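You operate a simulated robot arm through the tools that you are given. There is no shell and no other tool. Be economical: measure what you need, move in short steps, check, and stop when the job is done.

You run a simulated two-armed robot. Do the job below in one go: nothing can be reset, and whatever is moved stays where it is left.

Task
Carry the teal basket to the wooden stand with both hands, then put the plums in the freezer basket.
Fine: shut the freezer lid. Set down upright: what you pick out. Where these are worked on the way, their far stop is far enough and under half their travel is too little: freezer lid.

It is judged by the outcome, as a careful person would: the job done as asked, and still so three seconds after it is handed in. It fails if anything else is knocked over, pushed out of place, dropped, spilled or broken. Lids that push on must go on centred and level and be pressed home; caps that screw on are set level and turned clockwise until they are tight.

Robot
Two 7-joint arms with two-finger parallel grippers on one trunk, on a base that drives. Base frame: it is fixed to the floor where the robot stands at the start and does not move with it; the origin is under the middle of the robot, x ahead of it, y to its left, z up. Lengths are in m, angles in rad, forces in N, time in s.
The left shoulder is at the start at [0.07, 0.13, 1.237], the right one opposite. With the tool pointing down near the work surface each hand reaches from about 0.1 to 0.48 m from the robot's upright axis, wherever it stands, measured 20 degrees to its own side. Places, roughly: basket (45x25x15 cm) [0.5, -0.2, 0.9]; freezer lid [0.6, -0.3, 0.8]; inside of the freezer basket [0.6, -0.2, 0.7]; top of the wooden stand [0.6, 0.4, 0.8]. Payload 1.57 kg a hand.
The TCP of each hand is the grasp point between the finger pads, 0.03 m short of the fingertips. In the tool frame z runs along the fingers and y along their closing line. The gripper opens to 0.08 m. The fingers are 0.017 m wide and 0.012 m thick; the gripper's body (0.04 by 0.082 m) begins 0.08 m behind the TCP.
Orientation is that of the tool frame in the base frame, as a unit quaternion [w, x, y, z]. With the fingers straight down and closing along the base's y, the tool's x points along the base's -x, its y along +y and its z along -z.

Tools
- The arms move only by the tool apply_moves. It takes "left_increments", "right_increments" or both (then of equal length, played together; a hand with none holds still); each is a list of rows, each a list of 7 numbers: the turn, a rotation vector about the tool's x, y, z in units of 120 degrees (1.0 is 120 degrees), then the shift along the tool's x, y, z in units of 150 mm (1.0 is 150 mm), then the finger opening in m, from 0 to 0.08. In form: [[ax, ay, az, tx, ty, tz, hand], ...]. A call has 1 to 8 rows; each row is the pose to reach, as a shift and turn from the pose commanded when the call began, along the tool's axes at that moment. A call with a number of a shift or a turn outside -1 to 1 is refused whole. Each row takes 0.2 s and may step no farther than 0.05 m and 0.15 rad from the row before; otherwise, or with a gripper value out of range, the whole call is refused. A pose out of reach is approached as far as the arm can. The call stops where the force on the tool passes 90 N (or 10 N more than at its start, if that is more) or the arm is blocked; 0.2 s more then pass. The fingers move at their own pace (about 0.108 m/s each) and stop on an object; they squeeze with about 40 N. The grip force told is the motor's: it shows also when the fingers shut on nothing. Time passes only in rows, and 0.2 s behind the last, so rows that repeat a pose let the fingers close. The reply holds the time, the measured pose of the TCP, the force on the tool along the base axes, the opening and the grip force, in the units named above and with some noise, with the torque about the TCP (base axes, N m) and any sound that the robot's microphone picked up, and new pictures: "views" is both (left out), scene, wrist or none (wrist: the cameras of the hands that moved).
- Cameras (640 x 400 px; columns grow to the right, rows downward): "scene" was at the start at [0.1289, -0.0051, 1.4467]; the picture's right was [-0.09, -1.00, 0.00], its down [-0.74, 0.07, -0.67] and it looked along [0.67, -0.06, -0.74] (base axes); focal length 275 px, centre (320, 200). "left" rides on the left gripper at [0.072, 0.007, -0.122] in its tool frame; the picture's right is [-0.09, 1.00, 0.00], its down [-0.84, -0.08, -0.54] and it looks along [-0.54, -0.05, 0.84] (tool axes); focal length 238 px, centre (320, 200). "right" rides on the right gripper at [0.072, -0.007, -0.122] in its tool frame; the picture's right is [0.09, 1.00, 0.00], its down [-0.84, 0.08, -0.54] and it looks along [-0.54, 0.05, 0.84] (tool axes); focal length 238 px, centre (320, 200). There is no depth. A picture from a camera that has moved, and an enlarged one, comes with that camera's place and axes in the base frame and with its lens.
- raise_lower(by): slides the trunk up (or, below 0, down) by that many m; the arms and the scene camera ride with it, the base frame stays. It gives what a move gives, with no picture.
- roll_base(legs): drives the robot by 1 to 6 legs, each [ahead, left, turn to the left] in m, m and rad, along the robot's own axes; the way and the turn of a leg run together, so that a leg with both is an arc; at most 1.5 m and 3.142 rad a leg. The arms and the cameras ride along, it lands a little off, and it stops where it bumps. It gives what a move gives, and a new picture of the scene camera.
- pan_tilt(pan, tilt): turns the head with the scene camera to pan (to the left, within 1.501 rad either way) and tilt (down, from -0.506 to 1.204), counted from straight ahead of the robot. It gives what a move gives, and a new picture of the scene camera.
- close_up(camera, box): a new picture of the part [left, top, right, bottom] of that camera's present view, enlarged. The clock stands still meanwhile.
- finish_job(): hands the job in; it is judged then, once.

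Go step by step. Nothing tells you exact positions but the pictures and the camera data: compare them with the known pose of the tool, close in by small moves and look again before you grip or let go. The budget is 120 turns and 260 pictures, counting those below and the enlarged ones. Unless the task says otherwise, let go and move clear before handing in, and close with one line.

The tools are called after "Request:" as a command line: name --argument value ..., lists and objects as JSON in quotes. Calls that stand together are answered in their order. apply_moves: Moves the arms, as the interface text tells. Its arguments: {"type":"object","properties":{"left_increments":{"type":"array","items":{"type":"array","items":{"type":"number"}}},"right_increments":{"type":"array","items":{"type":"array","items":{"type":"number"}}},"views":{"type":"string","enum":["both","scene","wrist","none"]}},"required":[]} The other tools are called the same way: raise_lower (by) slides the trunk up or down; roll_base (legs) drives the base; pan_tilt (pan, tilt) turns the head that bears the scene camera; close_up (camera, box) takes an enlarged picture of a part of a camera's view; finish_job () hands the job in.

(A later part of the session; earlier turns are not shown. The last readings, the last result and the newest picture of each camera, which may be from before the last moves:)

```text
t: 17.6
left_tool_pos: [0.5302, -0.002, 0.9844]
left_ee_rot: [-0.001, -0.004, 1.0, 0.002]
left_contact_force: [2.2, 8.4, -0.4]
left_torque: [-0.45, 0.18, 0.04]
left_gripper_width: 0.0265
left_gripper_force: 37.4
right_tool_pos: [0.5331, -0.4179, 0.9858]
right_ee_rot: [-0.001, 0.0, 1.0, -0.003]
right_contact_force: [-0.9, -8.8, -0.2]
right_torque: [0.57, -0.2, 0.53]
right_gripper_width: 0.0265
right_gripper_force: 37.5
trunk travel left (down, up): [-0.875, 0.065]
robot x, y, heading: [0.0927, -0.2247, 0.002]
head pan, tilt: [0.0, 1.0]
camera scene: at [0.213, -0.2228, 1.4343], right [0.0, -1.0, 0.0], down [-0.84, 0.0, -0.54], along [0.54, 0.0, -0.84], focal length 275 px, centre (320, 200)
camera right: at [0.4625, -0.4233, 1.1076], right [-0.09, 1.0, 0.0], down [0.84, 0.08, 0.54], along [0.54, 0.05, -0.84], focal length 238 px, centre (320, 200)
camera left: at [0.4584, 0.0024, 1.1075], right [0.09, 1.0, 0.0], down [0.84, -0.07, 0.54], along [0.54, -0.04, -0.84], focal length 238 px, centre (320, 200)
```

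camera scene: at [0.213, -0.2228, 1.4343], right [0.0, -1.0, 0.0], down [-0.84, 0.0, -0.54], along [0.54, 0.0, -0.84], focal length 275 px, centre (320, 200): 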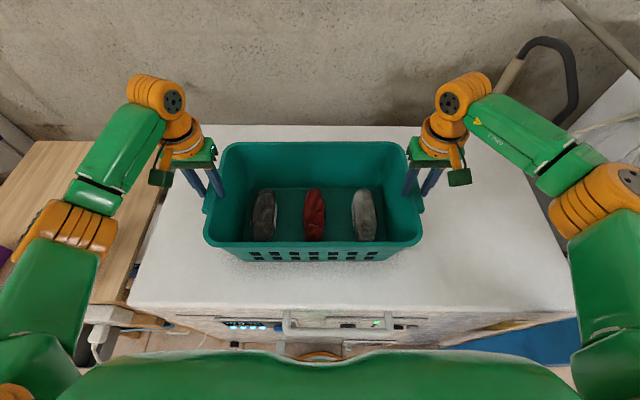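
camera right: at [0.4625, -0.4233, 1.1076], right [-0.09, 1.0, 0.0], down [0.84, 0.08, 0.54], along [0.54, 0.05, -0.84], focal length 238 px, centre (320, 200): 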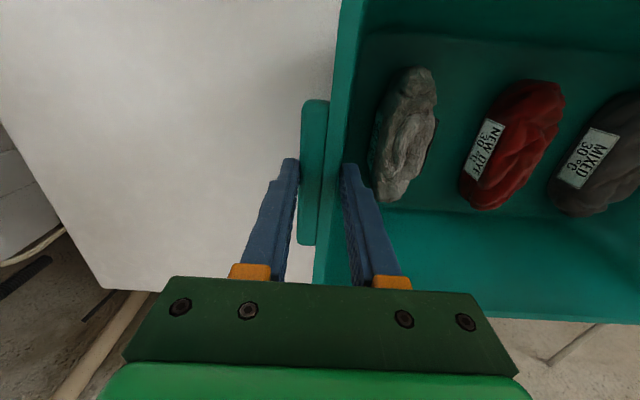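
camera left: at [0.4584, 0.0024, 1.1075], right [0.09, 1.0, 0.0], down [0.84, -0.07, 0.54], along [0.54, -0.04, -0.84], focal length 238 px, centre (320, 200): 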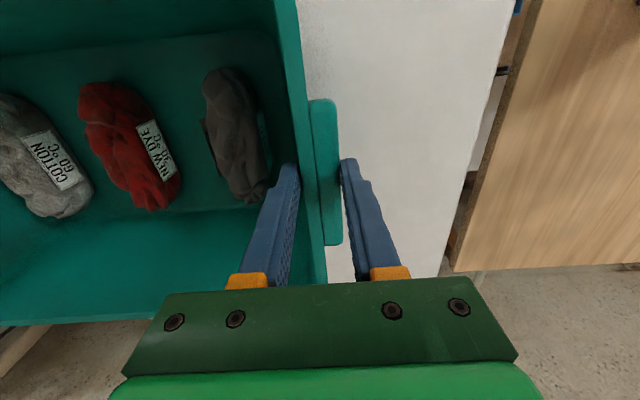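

The fingers slid up and the basket stayed put. I'll open up and look at the tab shape more closely.

Request:
apply_moves --left_increments '[[0, 0, 0, 0, 0, 0, 0.08], [0, 0, 0, 0, 0, 0, 0.08], [0, 0, 0, 0, 0, -0.3, 0.08], [0, 0, 0, 0.1, 0.3, -0.3, 0.08], [0, 0, 0, 0.3, 0.55, -0.3, 0.08], [0, 0, 0, 0.5, 0.8, -0.3, 0.08]]' --right_increments '[[0, 0, 0, 0, 0, 0, 0.08], [0, 0, 0, 0, 0, 0, 0.08], [0, 0, 0, 0, 0, -0.3, 0.08], [0, 0, 0, 0.1, -0.3, -0.3, 0.08], [0, 0, 0, 0.3, -0.55, -0.3, 0.08], [0, 0, 0, 0.5, -0.8, -0.3, 0.08]]' --views "scene"

Request:
close_up --camera "scene" --box '[190, 130, 270, 270]'

Request:
close_up --camera "left" --box '[0, 0, 320, 300]'

Request:
close_up --camera "right" --box '[320, 0, 640, 300]'

```text
t: 19.0
left_tool_pos: [0.4486, 0.1162, 1.0331]
left_ee_rot: [0.001, -0.002, 1.0, 0.0]
left_contact_force: [-0.8, 0.5, -0.4]
left_torque: [-0.01, 0.01, 0.03]
left_gripper_width: 0.0803
left_gripper_force: 0.0
right_tool_pos: [0.4542, -0.5389, 1.0301]
right_ee_rot: [0.001, -0.003, 1.0, 0.0]
right_contact_force: [0.4, 0.8, -0.1]
right_torque: [-0.01, -0.01, 0.01]
right_gripper_width: 0.0801
right_gripper_force: 0.0
trunk travel left (down, up): [-0.875, 0.065]
robot x, y, heading: [0.0879, -0.2252, 0.007]
head pan, tilt: [0.0, 1.0]
camera scene: at [0.2072, -0.2229, 1.435], right [0.0, -1.0, 0.0], down [-0.84, 0.0, -0.54], along [0.54, 0.0, -0.84], focal length 275 px, centre (320, 200)
```

scene: 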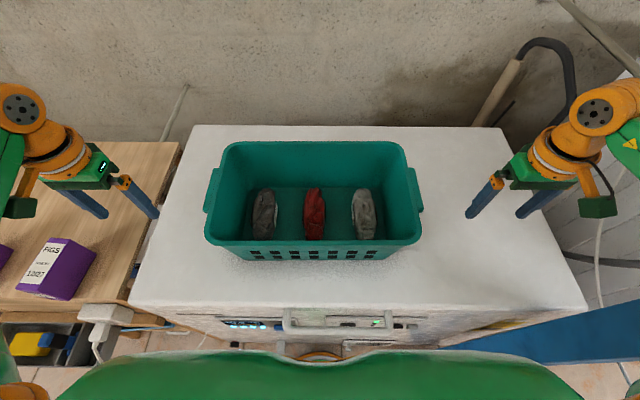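

```text
2.86 times, centred on (230, 200) of scene
camera zoom: at [0.2072, -0.2229, 1.435], right [0.0, -1.0, 0.0], down [-0.84, 0.0, -0.54], along [0.54, 0.0, -0.84], focal length 786 px, centre (577, 200)
```

zoom: 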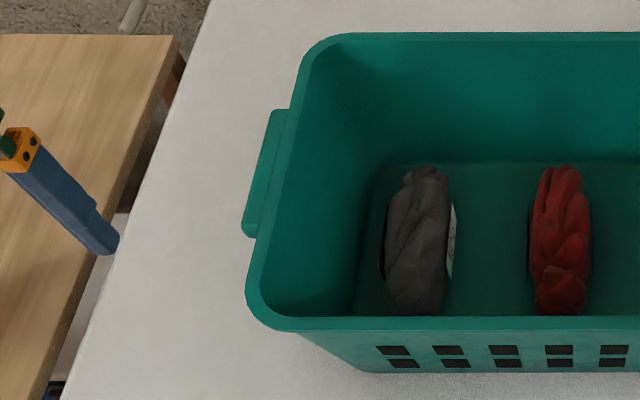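

```text
1.33 times, centred on (160, 150) of left
camera zoom: at [0.3775, 0.1214, 1.155], right [0.09, 1.0, 0.0], down [0.84, -0.08, 0.54], along [0.54, -0.05, -0.84], focal length 318 px, centre (533, 267)
```

zoom: 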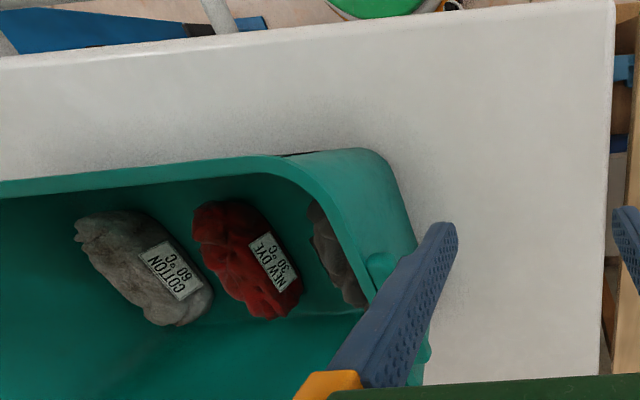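

```text
1.33 times, centred on (480, 150) of right
camera zoom: at [0.3836, -0.5452, 1.151], right [-0.09, 1.0, 0.0], down [0.83, 0.08, 0.55], along [0.54, 0.05, -0.84], focal length 318 px, centre (107, 267)
```

zoom: 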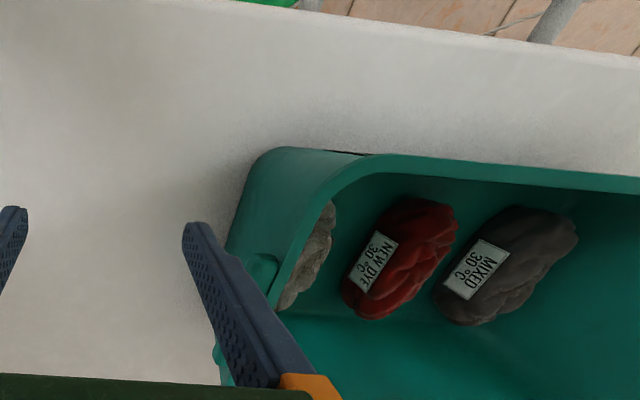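

The tabs look like ledges I could hold from below. I'll tilt the left hand to view the tab from the side.

Request:
apply_moves --left_increments '[[0.071, 0, 0, 0, 0.03, 0, 0.08], [0.142, 0, 0, 0, 0.06, 0, 0.08], [0.213, 0, 0, 0, 0.09, 0, 0.08], [0.284, 0, 0, 0, 0.12, 0, 0.08], [0.355, 0, 0, 0, 0.15, 0, 0.08], [0.426, 0, 0, 0, 0.18, 0, 0.08], [0.497, 0, 0, 0, 0.21, 0, 0.08], [0.568, 0, 0, 0, 0.24, 0, 0.08]]'

```text
t: 20.8
left_tool_pos: [0.4177, 0.0797, 1.0271]
left_ee_rot: [0.0, 0.013, 0.848, -0.529]
left_contact_force: [-0.1, 0.3, 0.2]
left_torque: [-0.01, 0.0, 0.0]
left_gripper_width: 0.0802
left_gripper_force: 0.0
left hand out of reach, approached as far as the arm can: row 5, 6, 7, 8
right_tool_pos: [0.4607, -0.5394, 1.0262]
right_ee_rot: [-0.001, -0.001, 1.0, 0.001]
right_contact_force: [-0.8, 0.5, -0.6]
right_torque: [-0.03, -0.03, 0.02]
right_gripper_width: 0.0802
right_gripper_force: 0.0
trunk travel left (down, up): [-0.875, 0.065]
robot x, y, heading: [0.0916, -0.2227, 0.006]
head pan, tilt: [0.0, 1.0]
camera scene: at [0.2153, -0.2237, 1.4343], right [0.0, -1.0, 0.0], down [-0.84, 0.0, -0.54], along [0.54, 0.0, -0.84], focal length 275 px, centre (320, 200)
camera left: at [0.3472, 0.1923, 1.0741], right [0.11, 0.44, -0.89], down [0.84, 0.44, 0.32], along [0.53, -0.79, -0.32], focal length 238 px, centre (320, 200)
```

scene: 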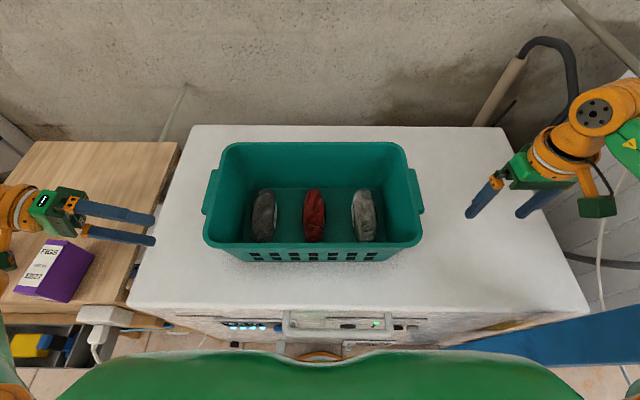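
left: 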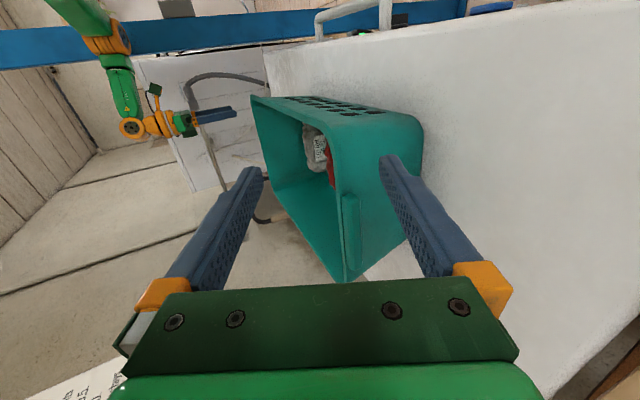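

Request:
close_up --camera "left" --box '[230, 80, 440, 290]'

```text
1.90 times, centred on (335, 185) of left
camera zoom: at [0.3472, 0.1923, 1.0741], right [0.11, 0.44, -0.89], down [0.84, 0.44, 0.32], along [0.53, -0.79, -0.32], focal length 454 px, centre (291, 229)
```

zoom: 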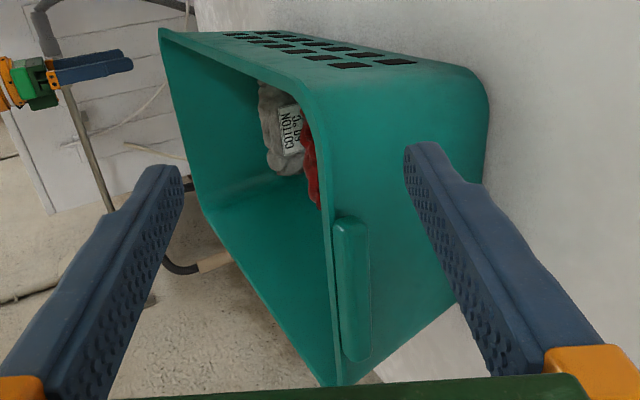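

The handle is a bar about 2 cm high just under the rim, so a 45° tilted pinch with one finger under it will hold. First I'll scout the floor clearance in front of the stand.

Request:
roll_base --legs '[[-0.12, 0.0, 0.0], [0.0, 0.67, 0.0]]'

Request:
pan_tilt --pan 0.0 --tilt 1.2

Request:
close_up --camera "right" --box '[0, 0, 640, 400]'

```text
t: 25.2
left_tool_pos: [0.2944, 0.7247, 1.0285]
left_ee_rot: [0.0, 0.014, 0.849, -0.529]
left_contact_force: [0.6, -0.2, 0.0]
left_torque: [0.02, 0.02, -0.01]
left_gripper_width: 0.0797
left_gripper_force: 0.0
right_tool_pos: [0.3356, 0.1059, 1.0288]
right_ee_rot: [0.0, 0.0, 1.0, 0.001]
right_contact_force: [0.1, -0.2, 0.0]
right_torque: [-0.03, 0.01, -0.04]
right_gripper_width: 0.0799
right_gripper_force: 0.1
trunk travel left (down, up): [-0.875, 0.065]
robot x, y, heading: [-0.0309, 0.4169, -0.002]
head pan, tilt: [0.0, 1.0]
camera scene: at [0.0907, 0.4216, 1.4346], right [0.0, -1.0, 0.0], down [-0.84, 0.0, -0.54], along [0.54, 0.0, -0.84], focal length 275 px, centre (320, 200)
```

scene: 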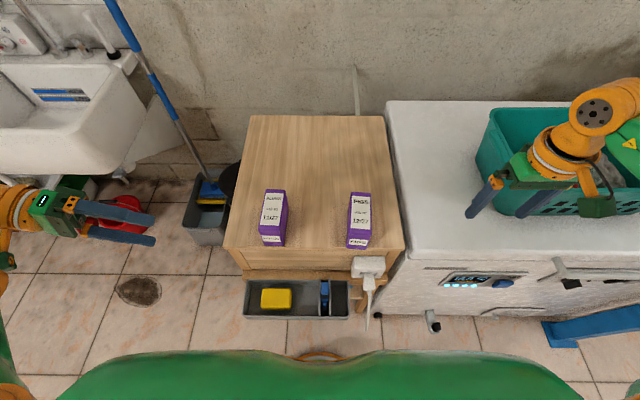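

```text
t: 25.9
left_tool_pos: [0.2955, 0.7251, 1.027]
left_ee_rot: [-0.001, 0.014, 0.848, -0.53]
left_contact_force: [-0.6, -0.2, -0.4]
left_torque: [0.02, -0.03, -0.02]
left_gripper_width: 0.0798
left_gripper_force: 0.1
right_tool_pos: [0.3354, 0.1057, 1.0283]
right_ee_rot: [0.0, 0.0, 1.0, 0.0]
right_contact_force: [0.1, 0.7, 1.0]
right_torque: [0.03, -0.01, -0.02]
right_gripper_width: 0.08
right_gripper_force: 0.1
trunk travel left (down, up): [-0.875, 0.065]
robot x, y, heading: [-0.0272, 0.4234, 0.001]
head pan, tilt: [0.0, 1.201]
camera scene: at [0.077, 0.4231, 1.4221], right [0.0, -1.0, 0.0], down [-0.93, 0.0, -0.36], along [0.36, 0.0, -0.93], focal length 275 px, centre (320, 200)
```

scene: 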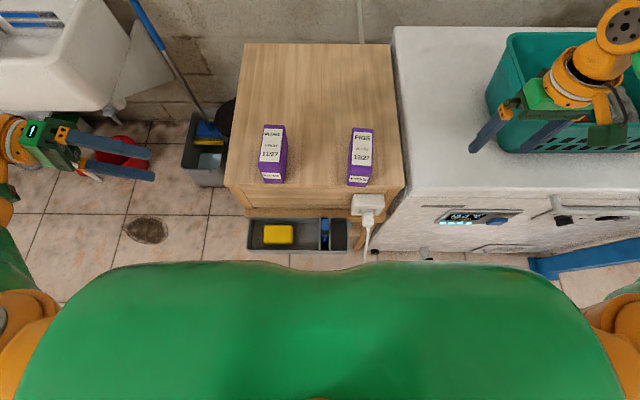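

```text
1.00 times, centred on (320, 200) of right (not enlarged: the box is as wide or as high as the picture)
camera zoom: at [0.2657, 0.1007, 1.15], right [-0.09, 1.0, 0.0], down [0.84, 0.08, 0.54], along [0.54, 0.05, -0.84], focal length 238 px, centre (320, 200)
```

zoom: 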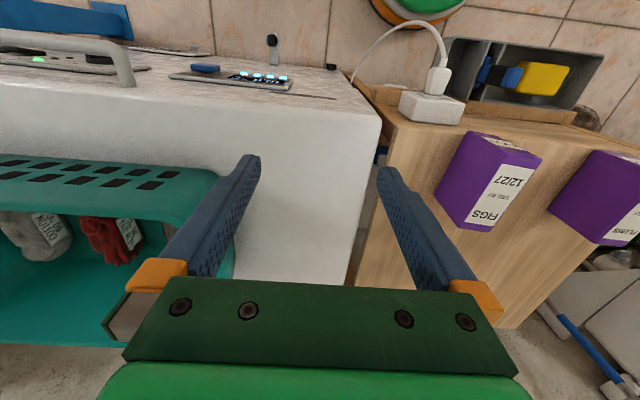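

Clearance in front of the stand is limited by a protruding tray. I'll drive back to the basket, lower the trunk and set the hands to the 45° tilt.

Request:
roll_base --legs '[[0.0, -0.633, 0.0], [0.09, 0.0, 0.0]]'

Request:
apply_moves --left_increments '[[-0.064, 0, 0, 0, 0, 0, 0.08], [-0.128, 0, 0, 0, 0, 0, 0.08], [-0.192, 0, 0, 0, 0, 0, 0.08], [-0.192, 0, 0, 0, 0, 0, 0.08], [-0.192, 0, 0, 0, 0, 0, 0.08], [-0.192, 0, 0, 0, 0, 0, 0.08]]' --right_increments '[[-0.0625, 0, 0, 0, 0, 0, 0.08], [-0.125, 0, 0, 0, 0, 0, 0.08], [-0.1875, 0, 0, 0, 0, 0, 0.08], [-0.25, 0, 0, 0, 0, 0, 0.08], [-0.3125, 0, 0, 0, 0, 0, 0.08], [-0.375, 0, 0, 0, 0, 0, 0.08]]' --views "none"

Request:
apply_moves --left_increments '[[0, -0.06, 0, 0, 0, 0, 0.08], [0, -0.12, 0, 0, 0, 0, 0.08], [0, -0.18, 0, 0, 0, 0, 0.08], [0, -0.24, 0, 0, 0, 0, 0.08], [0, -0.29, 0, 0, 0, 0, 0.08], [0, -0.33, 0, 0, 0, 0, 0.08]]' --right_increments '[[0, -0.06, 0, 0, 0, 0, 0.08], [0, -0.12, 0, 0, 0, 0, 0.08], [0, -0.18, 0, 0, 0, 0, 0.08], [0, -0.24, 0, 0, 0, 0, 0.08], [0, -0.29, 0, 0, 0, 0, 0.08], [0, -0.33, 0, 0, 0, 0, 0.08]]'

```text
t: 30.2
left_tool_pos: [0.3841, 0.0887, 1.029]
left_ee_rot: [0.001, 0.016, 0.848, -0.529]
left_contact_force: [-1.0, -0.5, 0.4]
left_torque: [0.02, 0.02, 0.04]
left_gripper_width: 0.0798
left_gripper_force: 0.0
right_tool_pos: [0.4239, -0.5317, 1.031]
right_ee_rot: [0.002, 0.0, 1.0, 0.0]
right_contact_force: [-0.9, 0.5, 1.0]
right_torque: [0.02, -0.04, -0.02]
right_gripper_width: 0.0798
right_gripper_force: 0.1
trunk travel left (down, up): [-0.875, 0.065]
robot x, y, heading: [0.0626, -0.2193, 0.002]
head pan, tilt: [0.0, 1.201]
camera scene: at [0.1631, -0.2145, 1.4225], right [0.0, -1.0, 0.0], down [-0.93, 0.0, -0.37], along [0.37, 0.0, -0.93], focal length 275 px, centre (320, 200)
```

scene: 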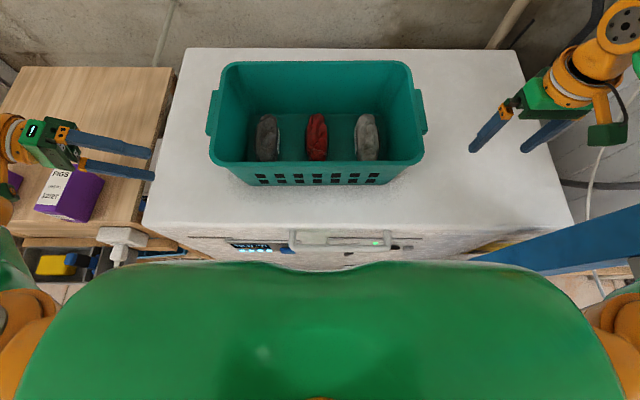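

```text
t: 31.6
left_tool_pos: [0.3877, 0.0889, 1.0297]
left_ee_rot: [0.003, 0.015, 0.937, -0.349]
left_contact_force: [-0.9, -0.3, 0.7]
left_torque: [0.04, 0.02, -0.02]
left_gripper_width: 0.0802
left_gripper_force: 0.1
right_tool_pos: [0.4057, -0.4872, 1.0516]
right_ee_rot: [0.0, 0.003, 0.923, 0.384]
right_contact_force: [-0.1, 1.2, 0.1]
right_torque: [-0.01, -0.01, -0.01]
right_gripper_width: 0.08
right_gripper_force: 0.1
right hand out of reach, approached as far as the arm can: row 3, 4, 5, 6
trunk travel left (down, up): [-0.875, 0.065]
robot x, y, heading: [0.0592, -0.2152, -0.003]
head pan, tilt: [0.0, 1.201]
```

```text
t: 33.0
left_tool_pos: [0.3885, 0.0879, 1.03]
left_ee_rot: [0.32, -0.105, 0.881, -0.333]
left_contact_force: [0.3, 0.2, 0.8]
left_torque: [0.03, -0.01, -0.01]
left_gripper_width: 0.0801
left_gripper_force: 0.0
right_tool_pos: [0.4039, -0.4875, 1.054]
right_ee_rot: [0.316, 0.131, 0.869, 0.358]
right_contact_force: [0.6, 0.1, 0.4]
right_torque: [-0.01, -0.01, 0.0]
right_gripper_width: 0.0802
right_gripper_force: 0.0
trunk travel left (down, up): [-0.875, 0.065]
robot x, y, heading: [0.0591, -0.2182, -0.008]
head pan, tilt: [0.0, 1.201]
camera scene: at [0.1681, -0.2144, 1.4221], right [0.0, -1.0, 0.0], down [-0.93, 0.0, -0.36], along [0.36, 0.0, -0.93], focal length 275 px, centre (320, 200)
camera right: at [0.2719, -0.5242, 1.0832], right [-0.07, 0.75, 0.66], down [0.29, -0.62, 0.73], along [0.95, 0.25, -0.18], focal length 238 px, centre (320, 200)
camera left: at [0.2537, 0.1262, 1.0595], right [0.1, 0.79, -0.61], down [0.3, 0.56, 0.77], along [0.95, -0.26, -0.18], focal length 238 px, centre (320, 200)
```

scene: 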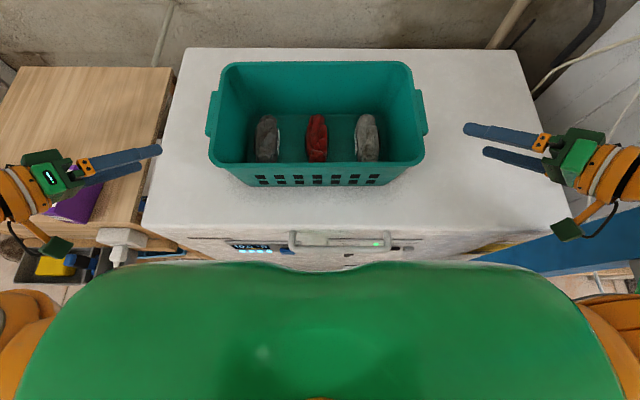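
right: 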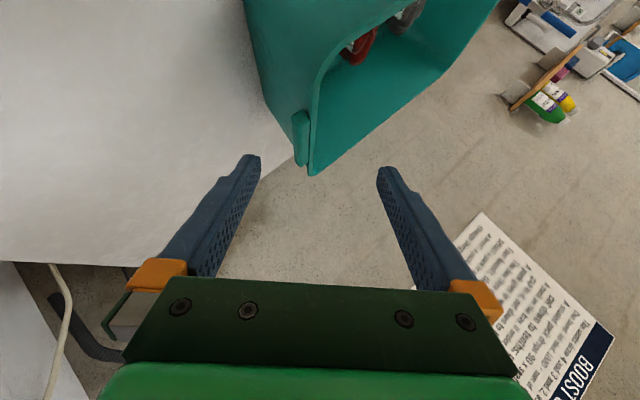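
left: 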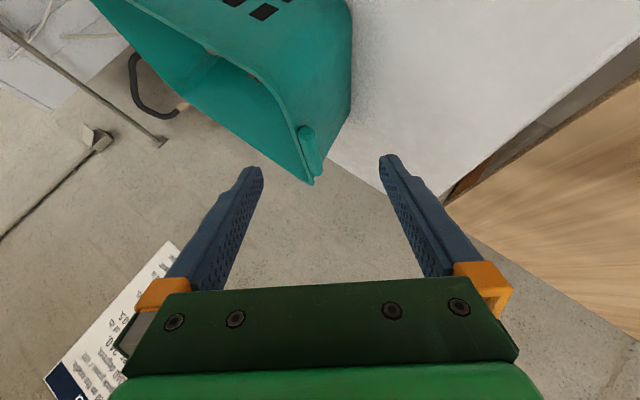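

Request:
apply_moves --left_increments '[[0, 0, 0, -0.158, -0.16, 0.064, 0.08], [0, 0, 0, -0.315, -0.32, 0.128, 0.08], [0, 0, 0, -0.473, -0.48, 0.191, 0.08], [0, 0, 0, -0.63, -0.641, 0.255, 0.08], [0, 0, 0, -0.63, -0.641, 0.255, 0.08]]' --right_increments '[[0, 0, 0, -0.124, 0.11, 0.059, 0.08], [0, 0, 0, -0.249, 0.22, 0.118, 0.08], [0, 0, 0, -0.373, 0.331, 0.176, 0.08], [0, 0, 0, -0.498, 0.441, 0.235, 0.08], [0, 0, 0, -0.498, 0.441, 0.235, 0.08]]' --views "none"

Request:
pan_tilt --pan 0.0 --tilt 0.9

```text
t: 34.2
left_tool_pos: [0.482, 0.0316, 1.119]
left_ee_rot: [0.319, -0.104, 0.881, -0.333]
left_contact_force: [-0.2, -0.5, -0.2]
left_torque: [-0.01, 0.01, -0.04]
left_gripper_width: 0.0802
left_gripper_force: 0.0
right_tool_pos: [0.4845, -0.4578, 1.1146]
right_ee_rot: [0.313, 0.131, 0.869, 0.361]
right_contact_force: [-0.8, 0.0, 0.1]
right_torque: [0.01, -0.02, -0.03]
right_gripper_width: 0.0801
right_gripper_force: 0.0
trunk travel left (down, up): [-0.875, 0.065]
robot x, y, heading: [0.0628, -0.2162, 0.0]
head pan, tilt: [0.0, 1.201]
```

```text
t: 35.0
left_tool_pos: [0.482, 0.0321, 1.1158]
left_ee_rot: [0.319, -0.105, 0.881, -0.333]
left_contact_force: [0.8, -0.5, 0.1]
left_torque: [-0.04, -0.02, 0.02]
left_gripper_width: 0.0801
left_gripper_force: 0.1
right_tool_pos: [0.4846, -0.4579, 1.114]
right_ee_rot: [0.314, 0.131, 0.869, 0.36]
right_contact_force: [0.7, 0.3, 0.0]
right_torque: [-0.01, 0.0, 0.03]
right_gripper_width: 0.08
right_gripper_force: 0.0
trunk travel left (down, up): [-0.875, 0.065]
robot x, y, heading: [0.0643, -0.2189, 0.0]
head pan, tilt: [0.0, 0.901]
camera scene: at [0.1884, -0.2147, 1.4418], right [0.0, -1.0, 0.0], down [-0.78, 0.0, -0.62], along [0.62, 0.0, -0.78], focal length 275 px, centre (320, 200)
```

scene: 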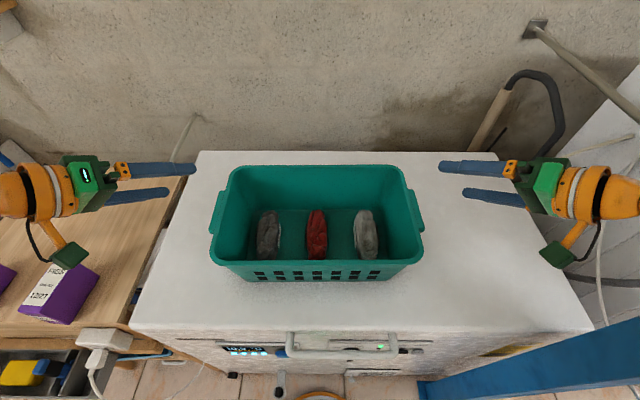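

Request:
raise_lower --by -0.12

Request:
close_up --camera "left" --box '[0, 0, 640, 400]'

Request:
close_up --camera "right" --box '[0, 0, 640, 400]'

Request:
close_up --camera "scene" --box '[0, 0, 640, 400]'

```text
t: 36.5
left_tool_pos: [0.4818, 0.0314, 0.9964]
left_ee_rot: [0.319, -0.104, 0.881, -0.333]
left_contact_force: [0.0, 1.0, 0.2]
left_torque: [0.02, 0.0, 0.02]
left_gripper_width: 0.0802
left_gripper_force: 0.1
right_tool_pos: [0.485, -0.4575, 0.9932]
right_ee_rot: [0.314, 0.131, 0.869, 0.36]
right_contact_force: [0.1, 0.8, -0.4]
right_torque: [0.01, 0.0, 0.02]
right_gripper_width: 0.08
right_gripper_force: 0.1
trunk travel left (down, up): [-0.755, 0.185]
robot x, y, heading: [0.0633, -0.2174, -0.002]
head pan, tilt: [0.0, 0.901]
```

```text
1.00 times, centred on (320, 200) of left (not enlarged: the box is as wide or as high as the picture)
camera zoom: at [0.349, 0.0708, 1.0277], right [0.1, 0.79, -0.61], down [0.3, 0.56, 0.77], along [0.95, -0.26, -0.18], focal length 238 px, centre (320, 200)
```

zoom: 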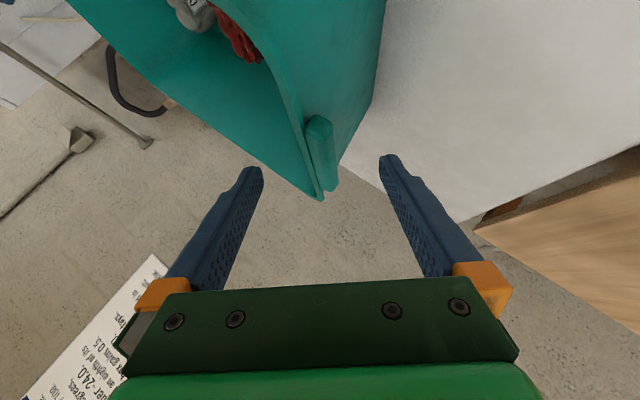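

```text
1.00 times, centred on (320, 200) of right (not enlarged: the box is as wide or as high as the picture)
camera zoom: at [0.3532, -0.495, 1.0229], right [-0.07, 0.75, 0.66], down [0.3, -0.62, 0.73], along [0.95, 0.25, -0.18], focal length 238 px, centre (320, 200)
```

zoom: 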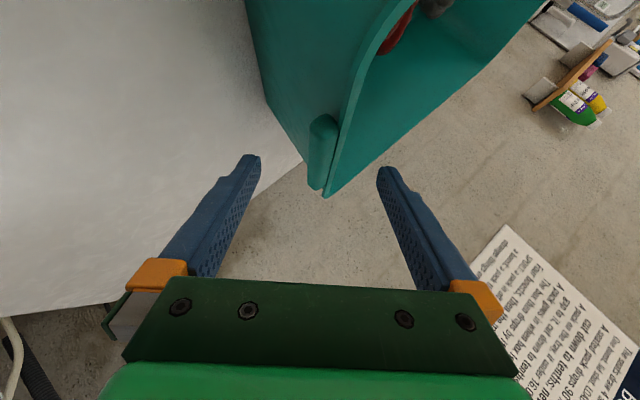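

```text
1.00 times, centred on (320, 200) of scene (not enlarged: the box is as wide or as high as the picture)
camera zoom: at [0.1886, -0.2147, 1.3219], right [0.0, -1.0, 0.0], down [-0.78, 0.0, -0.62], along [0.62, 0.0, -0.78], focal length 275 px, centre (320, 200)
```

zoom: 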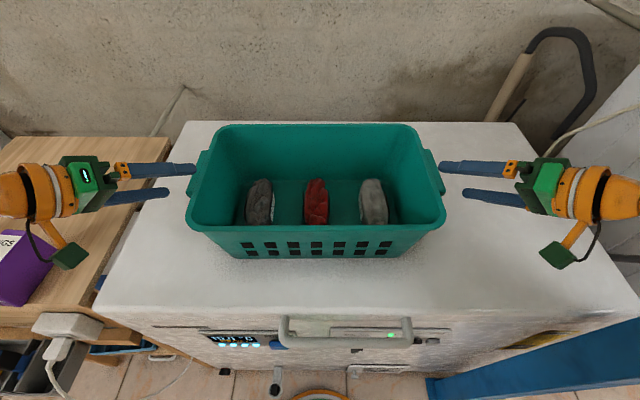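

Aligned on the bars. I'll advance along the fingers and check.

Request:
apply_moves --left_increments '[[0, 0, 0, 0, 0, 0.15, 0.08], [0, 0, 0, 0, 0, 0.3, 0.08], [0, 0, 0, 0, 0, 0.4, 0.08], [0, 0, 0, 0, 0, 0.4, 0.08]]' --right_increments '[[0, 0, 0, 0, 0, 0.15, 0.08], [0, 0, 0, 0, 0, 0.3, 0.08], [0, 0, 0, 0, 0, 0.4, 0.08], [0, 0, 0, 0, 0, 0.4, 0.08]]' --views "wrist"

```text
t: 37.5
left_tool_pos: [0.5204, 0.0019, 0.9632]
left_ee_rot: [0.319, -0.105, 0.881, -0.333]
left_contact_force: [-0.4, -0.3, -0.6]
left_torque: [0.0, 0.05, -0.01]
left_gripper_width: 0.0798
left_gripper_force: 0.0
right_tool_pos: [0.5223, -0.4244, 0.9615]
right_ee_rot: [0.314, 0.131, 0.869, 0.36]
right_contact_force: [-1.0, -0.9, -0.1]
right_torque: [-0.01, -0.02, 0.02]
right_gripper_width: 0.08
right_gripper_force: 0.0
trunk travel left (down, up): [-0.755, 0.185]
robot x, y, heading: [0.0602, -0.2164, 0.001]
head pan, tilt: [0.0, 0.901]
camera right: at [0.3911, -0.4624, 0.9902], right [-0.07, 0.75, 0.66], down [0.3, -0.62, 0.73], along [0.95, 0.25, -0.18], focal length 238 px, centre (320, 200)
camera left: at [0.3877, 0.0412, 0.9941], right [0.1, 0.79, -0.61], down [0.3, 0.56, 0.77], along [0.95, -0.26, -0.18], focal length 238 px, centre (320, 200)
```

right: 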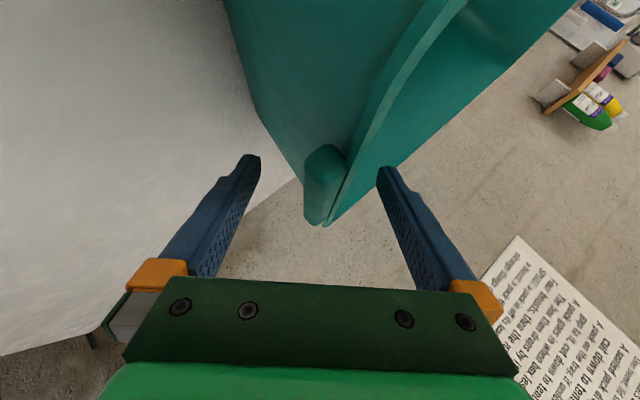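
left: 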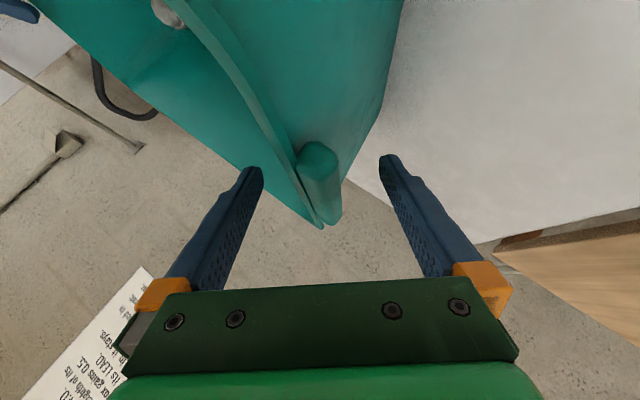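

Request:
apply_moves --left_increments '[[0, 0, 0, 0, 0, 0, 0.05], [0, 0, 0, 0, 0, 0, 0.03], [0, 0, 0, 0, 0, 0, 0.0], [0, 0, 0, 0, 0, 0, 0.0], [0, 0, 0, 0, 0, 0, 0.0]]' --right_increments '[[0, 0, 0, 0, 0, 0, 0.05], [0, 0, 0, 0, 0, 0, 0.03], [0, 0, 0, 0, 0, 0, 0.0], [0, 0, 0, 0, 0, 0, 0.0], [0, 0, 0, 0, 0, 0, 0.0]]'

```text
t: 38.7
left_tool_pos: [0.5199, 0.0033, 0.9649]
left_ee_rot: [0.319, -0.105, 0.88, -0.336]
left_contact_force: [7.4, -29.4, 3.7]
left_torque: [-0.21, 0.32, 0.86]
left_gripper_width: 0.0315
left_gripper_force: 39.9
right_tool_pos: [0.5228, -0.4226, 0.9634]
right_ee_rot: [0.314, 0.129, 0.868, 0.362]
right_contact_force: [4.2, 28.7, 19.6]
right_torque: [0.45, -1.06, 0.82]
right_gripper_width: 0.031
right_gripper_force: 39.9
trunk travel left (down, up): [-0.755, 0.185]
robot x, y, heading: [0.0628, -0.2184, -0.002]
head pan, tilt: [0.0, 0.901]
camera scene: at [0.1878, -0.2134, 1.3222], right [0.0, -1.0, 0.0], down [-0.78, 0.0, -0.62], along [0.62, 0.0, -0.78], focal length 275 px, centre (320, 200)
camera right: at [0.3906, -0.4609, 0.9917], right [-0.07, 0.74, 0.66], down [0.3, -0.62, 0.73], along [0.95, 0.25, -0.17], focal length 238 px, centre (320, 200)
camera left: at [0.3871, 0.0413, 0.9947], right [0.1, 0.79, -0.61], down [0.3, 0.56, 0.77], along [0.95, -0.26, -0.18], focal length 238 px, centre (320, 200)
```

scene: 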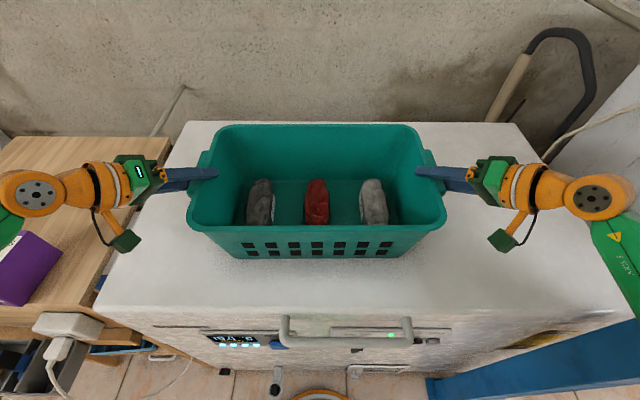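
right: 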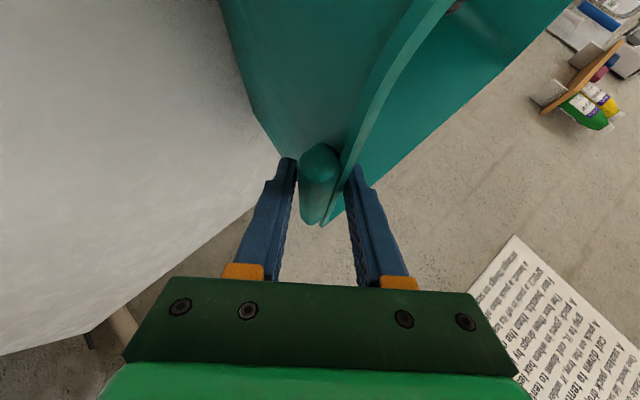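
left: 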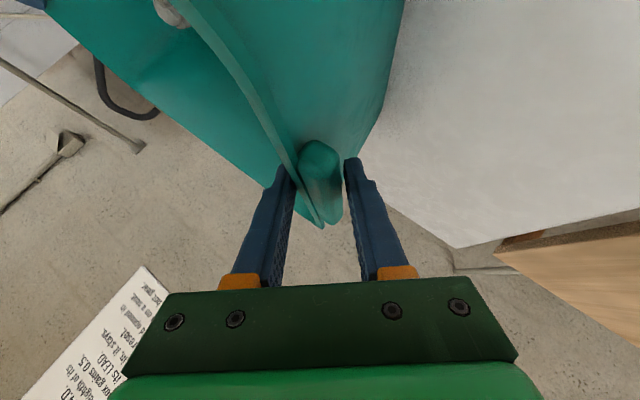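

Pinched well. A small test lift with the trunk.

Request:
raise_lower --by 0.03

Request:
close_up --camera "scene" --box '[0, 0, 640, 400]'

Request:
close_up --camera "left" --box '[0, 0, 640, 400]'

```text
t: 39.5
left_tool_pos: [0.5215, 0.0013, 0.9941]
left_ee_rot: [0.318, -0.104, 0.881, -0.335]
left_contact_force: [2.6, -37.2, -4.7]
left_torque: [-0.2, 0.65, 0.19]
left_gripper_width: 0.0316
left_gripper_force: 39.9
right_tool_pos: [0.522, -0.4242, 0.9905]
right_ee_rot: [0.312, 0.13, 0.869, 0.361]
right_contact_force: [-3.7, 36.7, -3.7]
right_torque: [0.11, -0.56, 0.99]
right_gripper_width: 0.031
right_gripper_force: 39.7
trunk travel left (down, up): [-0.785, 0.155]
robot x, y, heading: [0.066, -0.2165, 0.001]
head pan, tilt: [0.0, 0.901]
```

```text
1.00 times, centred on (320, 200) of scene (not enlarged: the box is as wide or as high as the picture)
camera zoom: at [0.1901, -0.2143, 1.3517], right [0.0, -1.0, 0.0], down [-0.78, 0.0, -0.62], along [0.62, 0.0, -0.78], focal length 275 px, centre (320, 200)
```

zoom: 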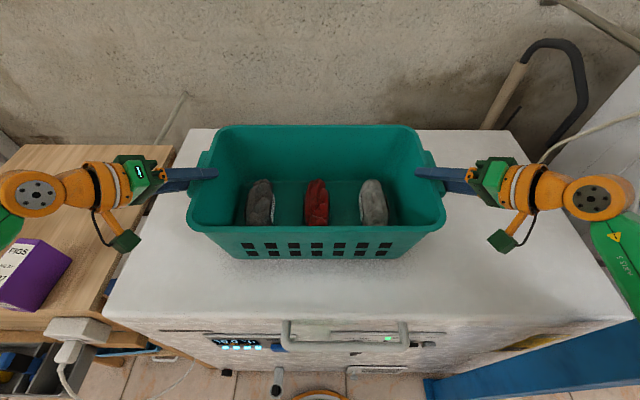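

```text
1.00 times, centred on (320, 200) of left (not enlarged: the box is as wide or as high as the picture)
camera zoom: at [0.3886, 0.0409, 1.0237], right [0.1, 0.79, -0.61], down [0.31, 0.56, 0.77], along [0.95, -0.26, -0.19], focal length 238 px, centre (320, 200)
```

zoom: 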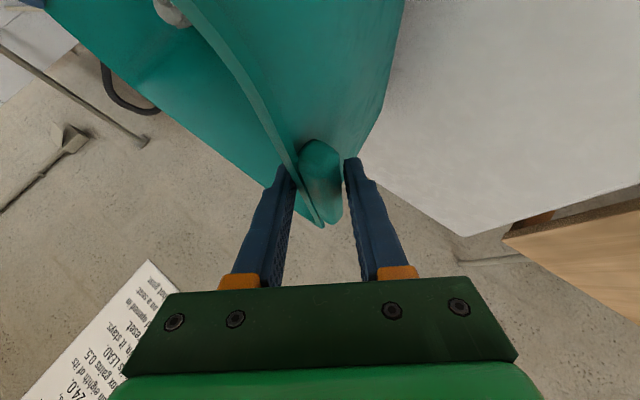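

The basket is lifting cleanly (about 8 N in total). I'll raise more, then extend both arms forward together.

Request:
raise_lower --by 0.12

Request:
apply_moves --left_increments '[[0, 0, 0, -0.095, 0.003, 0.078, 0.0], [0, 0, 0, -0.19, 0.007, 0.155, 0.0], [0, 0, 0, -0.284, 0.01, 0.233, 0.0], [0, 0, 0, -0.379, 0.014, 0.31, 0.0], [0, 0, 0, -0.474, 0.017, 0.388, 0.0], [0, 0, 0, -0.568, 0.0205, 0.465, 0.0]]' --right_increments '[[0, 0, 0, -0.094, 0, 0.079, 0.0], [0, 0, 0, -0.188, 0, 0.157, 0.0], [0, 0, 0, -0.281, 0, 0.236, 0.0], [0, 0, 0, -0.375, 0, 0.314, 0.0], [0, 0, 0, -0.469, 0, 0.393, 0.0], [0, 0, 0, -0.562, 0.0007, 0.4715, 0.0]]'

```text
t: 41.0
left_tool_pos: [0.5215, 0.0014, 1.1134]
left_ee_rot: [0.318, -0.105, 0.881, -0.333]
left_contact_force: [3.8, -40.3, -3.8]
left_torque: [-0.18, 0.53, 0.52]
left_gripper_width: 0.032
left_gripper_force: 39.8
right_tool_pos: [0.5249, -0.4244, 1.1102]
right_ee_rot: [0.313, 0.131, 0.869, 0.361]
right_contact_force: [-3.6, 40.0, -3.8]
right_torque: [0.18, -0.42, 1.17]
right_gripper_width: 0.0311
right_gripper_force: 40.0
trunk travel left (down, up): [-0.905, 0.035]
robot x, y, heading: [0.0632, -0.2166, -0.001]
head pan, tilt: [0.0, 0.901]
```

```text
t: 42.4
left_tool_pos: [0.6364, 0.0019, 1.1107]
left_ee_rot: [0.317, -0.104, 0.882, -0.333]
left_contact_force: [3.1, -23.5, -3.4]
left_torque: [-0.28, 0.98, 0.27]
left_gripper_width: 0.0315
left_gripper_force: 39.3
right_tool_pos: [0.6373, -0.4246, 1.1085]
right_ee_rot: [0.312, 0.131, 0.869, 0.36]
right_contact_force: [-1.3, 21.6, -2.6]
right_torque: [0.34, -0.9, 0.35]
right_gripper_width: 0.0308
right_gripper_force: 39.7
trunk travel left (down, up): [-0.905, 0.035]
robot x, y, heading: [0.06, -0.2207, -0.002]
head pan, tilt: [0.0, 0.901]
camera scene: at [0.1943, -0.2148, 1.4713], right [0.0, -1.0, 0.0], down [-0.79, 0.0, -0.62], along [0.62, 0.0, -0.79], focal length 275 px, centre (320, 200)
camera right: at [0.5054, -0.4621, 1.1388], right [-0.07, 0.75, 0.66], down [0.3, -0.62, 0.73], along [0.95, 0.25, -0.18], focal length 238 px, centre (320, 200)
camera left: at [0.5031, 0.0413, 1.1432], right [0.1, 0.79, -0.61], down [0.31, 0.56, 0.77], along [0.95, -0.26, -0.19], focal length 238 px, centre (320, 200)
```

scene: 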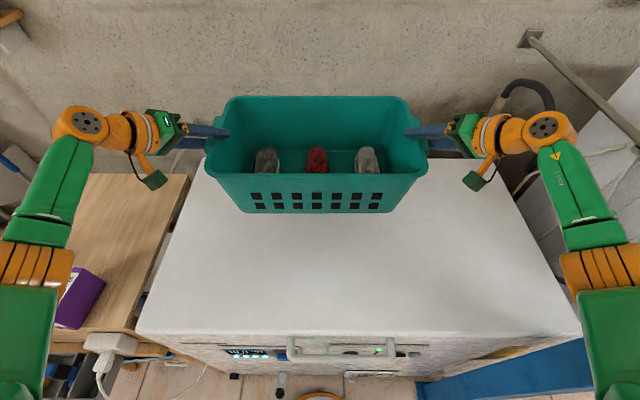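
right: 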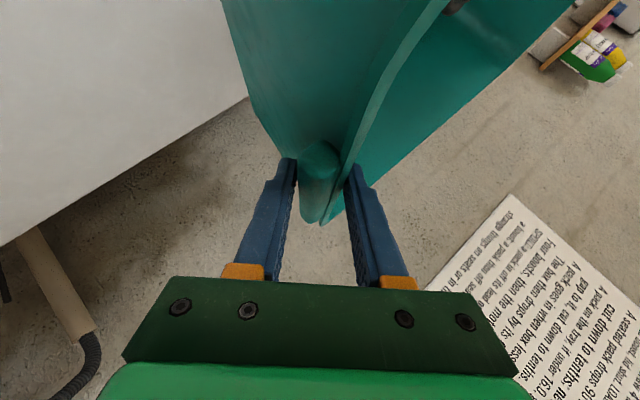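
left: 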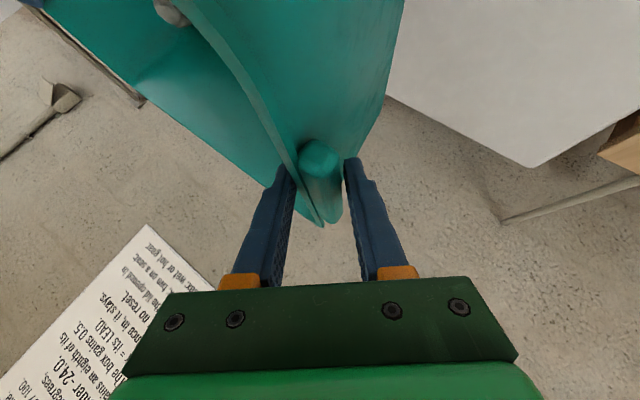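

Basket is at x≈0.64. I'll back off slightly, drive left in front of the stand and check.

Request:
roll_base --legs '[[-0.06, 0.0, 0.0], [0.0, 0.33, 0.0], [0.0, 0.33, 0.0]]'

Request:
pan_tilt --pan 0.0 --tilt 1.15

```text
t: 46.9
left_tool_pos: [0.5746, 0.6543, 1.1139]
left_ee_rot: [0.318, -0.104, 0.882, -0.333]
left_contact_force: [1.9, -20.0, -4.9]
left_torque: [-0.16, 0.63, 0.45]
left_gripper_width: 0.0316
left_gripper_force: 39.7
right_tool_pos: [0.5739, 0.2275, 1.1096]
right_ee_rot: [0.313, 0.133, 0.868, 0.361]
right_contact_force: [-2.5, 19.1, -3.6]
right_torque: [0.39, -0.5, 0.66]
right_gripper_width: 0.0309
right_gripper_force: 39.9
trunk travel left (down, up): [-0.905, 0.035]
robot x, y, heading: [0.0029, 0.4405, -0.005]
head pan, tilt: [0.0, 0.901]
camera scene: at [0.1316, 0.438, 1.4716], right [0.0, -1.0, 0.0], down [-0.79, 0.01, -0.62], along [0.62, 0.0, -0.79], focal length 275 px, centre (320, 200)
```

scene: 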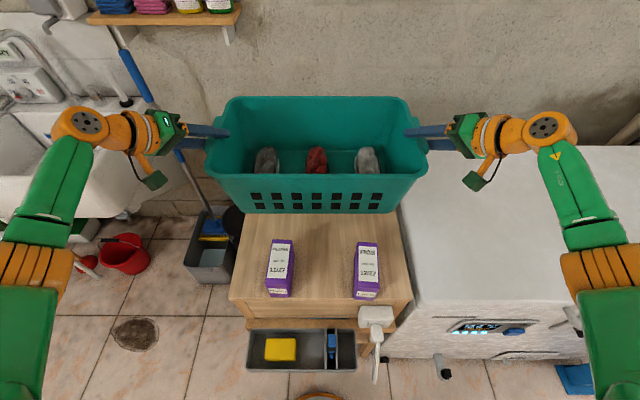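

```text
t: 47.6
left_tool_pos: [0.5749, 0.6563, 1.1125]
left_ee_rot: [0.317, -0.104, 0.881, -0.335]
left_contact_force: [1.7, 0.4, -4.5]
left_torque: [-0.2, 0.54, 0.59]
left_gripper_width: 0.0319
left_gripper_force: 40.0
right_tool_pos: [0.5754, 0.2291, 1.1114]
right_ee_rot: [0.314, 0.132, 0.869, 0.359]
right_contact_force: [-2.7, -0.4, -2.7]
right_torque: [0.3, -0.42, 0.23]
right_gripper_width: 0.0307
right_gripper_force: 39.8
trunk travel left (down, up): [-0.905, 0.035]
robot x, y, heading: [0.0013, 0.4411, -0.005]
head pan, tilt: [0.0, 1.15]
camera scene: at [0.1156, 0.4413, 1.4547], right [0.0, -1.0, 0.0], down [-0.91, 0.0, -0.41], along [0.41, 0.0, -0.91], focal length 275 px, centre (320, 200)
```

scene: 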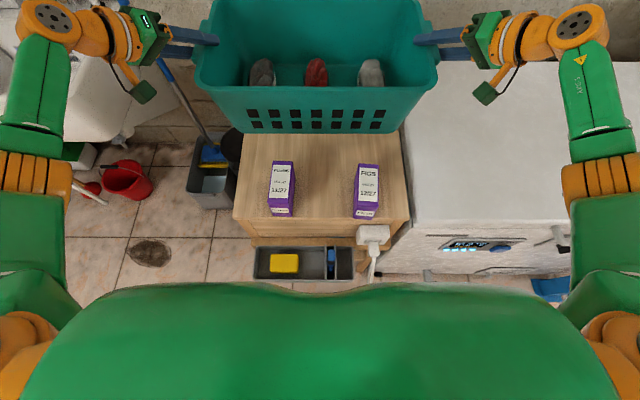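

The basket hangs over the stand, slightly too close to the boxes. I'll creep forward a bit with the base.

Request:
roll_base --legs '[[0.035, 0.008, 0.005]]'

Request:
apply_moves --left_increments '[[0, 0, 0, -0.052, 0.002, 0.042, 0.0], [0, 0, 0, -0.104, 0.004, 0.084, 0.0], [0, 0, 0, -0.155, 0.0055, 0.127, 0.0]]' --right_increments '[[0, 0, 0, -0.051, 0, 0.043, 0.0], [0, 0, 0, -0.102, 0, 0.086, 0.0], [0, 0, 0, -0.153, 0, 0.1286, 0.0]]' --views "scene"

```text
t: 48.5
left_tool_pos: [0.6012, 0.6647, 1.1166]
left_ee_rot: [0.321, -0.105, 0.88, -0.333]
left_contact_force: [2.8, -0.5, -3.7]
left_torque: [-0.08, 0.64, 0.68]
left_gripper_width: 0.0318
left_gripper_force: 39.8
right_tool_pos: [0.6033, 0.2395, 1.1148]
right_ee_rot: [0.316, 0.129, 0.868, 0.362]
right_contact_force: [-4.3, 0.0, -3.1]
right_torque: [0.33, -0.53, 0.55]
right_gripper_width: 0.0309
right_gripper_force: 39.5
trunk travel left (down, up): [-0.905, 0.035]
robot x, y, heading: [0.0378, 0.4469, 0.001]
head pan, tilt: [0.0, 1.15]
camera scene: at [0.1421, 0.4476, 1.4554], right [0.0, -1.0, 0.0], down [-0.91, 0.0, -0.41], along [0.41, 0.0, -0.91], focal length 275 px, centre (320, 200)
```

scene: 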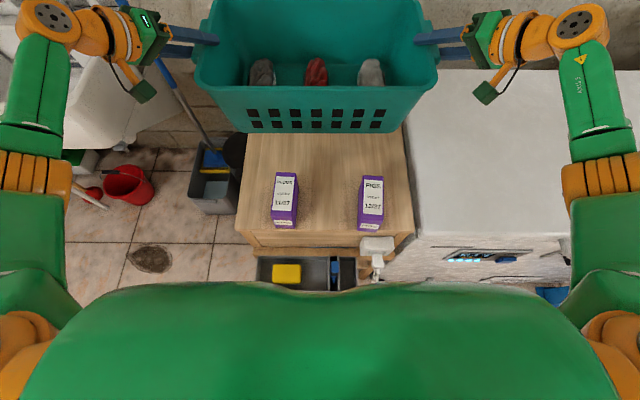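

```text
t: 49.3
left_tool_pos: [0.637, 0.6669, 1.1155]
left_ee_rot: [0.319, -0.105, 0.881, -0.332]
left_contact_force: [-4.4, -0.2, -3.9]
left_torque: [-0.24, -0.31, -0.81]
left_gripper_width: 0.0311
left_gripper_force: 39.9
right_tool_pos: [0.6203, 0.2395, 1.1099]
right_ee_rot: [0.312, 0.131, 0.869, 0.36]
right_contact_force: [3.9, 1.9, -3.4]
right_torque: [0.42, 0.48, -0.95]
right_gripper_width: 0.0312
right_gripper_force: 40.3
right hand out of reach, approached as far as the arm can: row 2, 3
trunk travel left (down, up): [-0.905, 0.035]
robot x, y, heading: [0.0378, 0.4447, 0.001]
head pan, tilt: [0.0, 1.15]
camera scene: at [0.15, 0.4483, 1.4547], right [0.0, -1.0, 0.0], down [-0.91, 0.0, -0.41], along [0.41, 0.0, -0.91], focal length 275 px, centre (320, 200)
```

scene: 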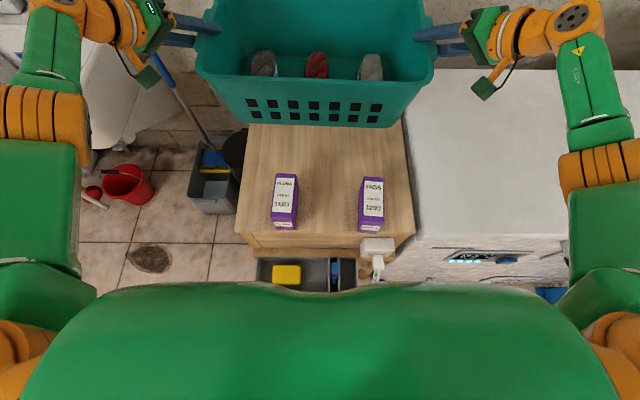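

The right arm is at its reach limit. I'll bring the left hand back level with it and creep the base a little more.

Request:
apply_moves --left_increments '[[0, 0, 0, 0.04, -0.0015, -0.032, 0.0], [0, 0, 0, 0.077, -0.003, -0.063, 0.0]]' --views "none"

Request:
roll_base --legs '[[0.028, 0.0, 0.0]]'

```text
t: 49.9
left_tool_pos: [0.6232, 0.6692, 1.1131]
left_ee_rot: [0.319, -0.108, 0.881, -0.332]
left_contact_force: [6.9, 4.2, -3.2]
left_torque: [-0.05, 0.01, 1.5]
left_gripper_width: 0.0311
left_gripper_force: 40.3
right_tool_pos: [0.6189, 0.2412, 1.1114]
right_ee_rot: [0.313, 0.13, 0.87, 0.359]
right_contact_force: [-8.3, -4.5, -3.9]
right_torque: [-0.16, 0.14, 1.64]
right_gripper_width: 0.0309
right_gripper_force: 40.0
trunk travel left (down, up): [-0.905, 0.035]
robot x, y, heading: [0.0377, 0.4479, -0.005]
head pan, tilt: [0.0, 1.15]
```

```text
t: 50.7
left_tool_pos: [0.647, 0.6685, 1.1149]
left_ee_rot: [0.32, -0.105, 0.881, -0.333]
left_contact_force: [4.9, 6.8, -2.2]
left_torque: [-0.12, 0.16, 1.08]
left_gripper_width: 0.0312
left_gripper_force: 39.9
right_tool_pos: [0.6439, 0.2399, 1.1137]
right_ee_rot: [0.315, 0.13, 0.868, 0.36]
right_contact_force: [-6.5, -7.2, -4.2]
right_torque: [-0.18, -0.01, 1.36]
right_gripper_width: 0.0307
right_gripper_force: 40.0
trunk travel left (down, up): [-0.905, 0.035]
robot x, y, heading: [0.0693, 0.4498, -0.004]
head pan, tilt: [0.0, 1.15]
camera scene: at [0.1727, 0.4495, 1.4553], right [0.0, -1.0, 0.0], down [-0.91, 0.0, -0.41], along [0.41, 0.0, -0.91], focal length 275 px, centre (320, 200)
```

scene: 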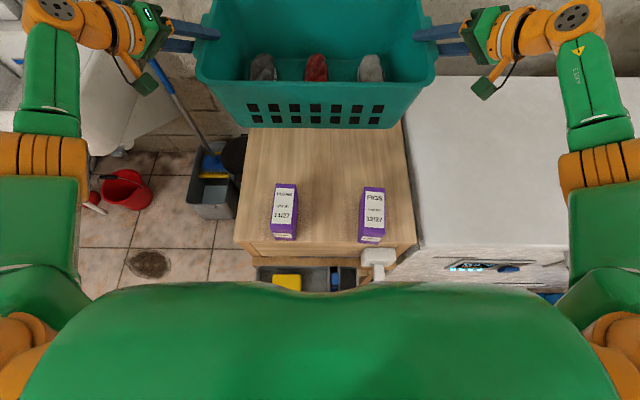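

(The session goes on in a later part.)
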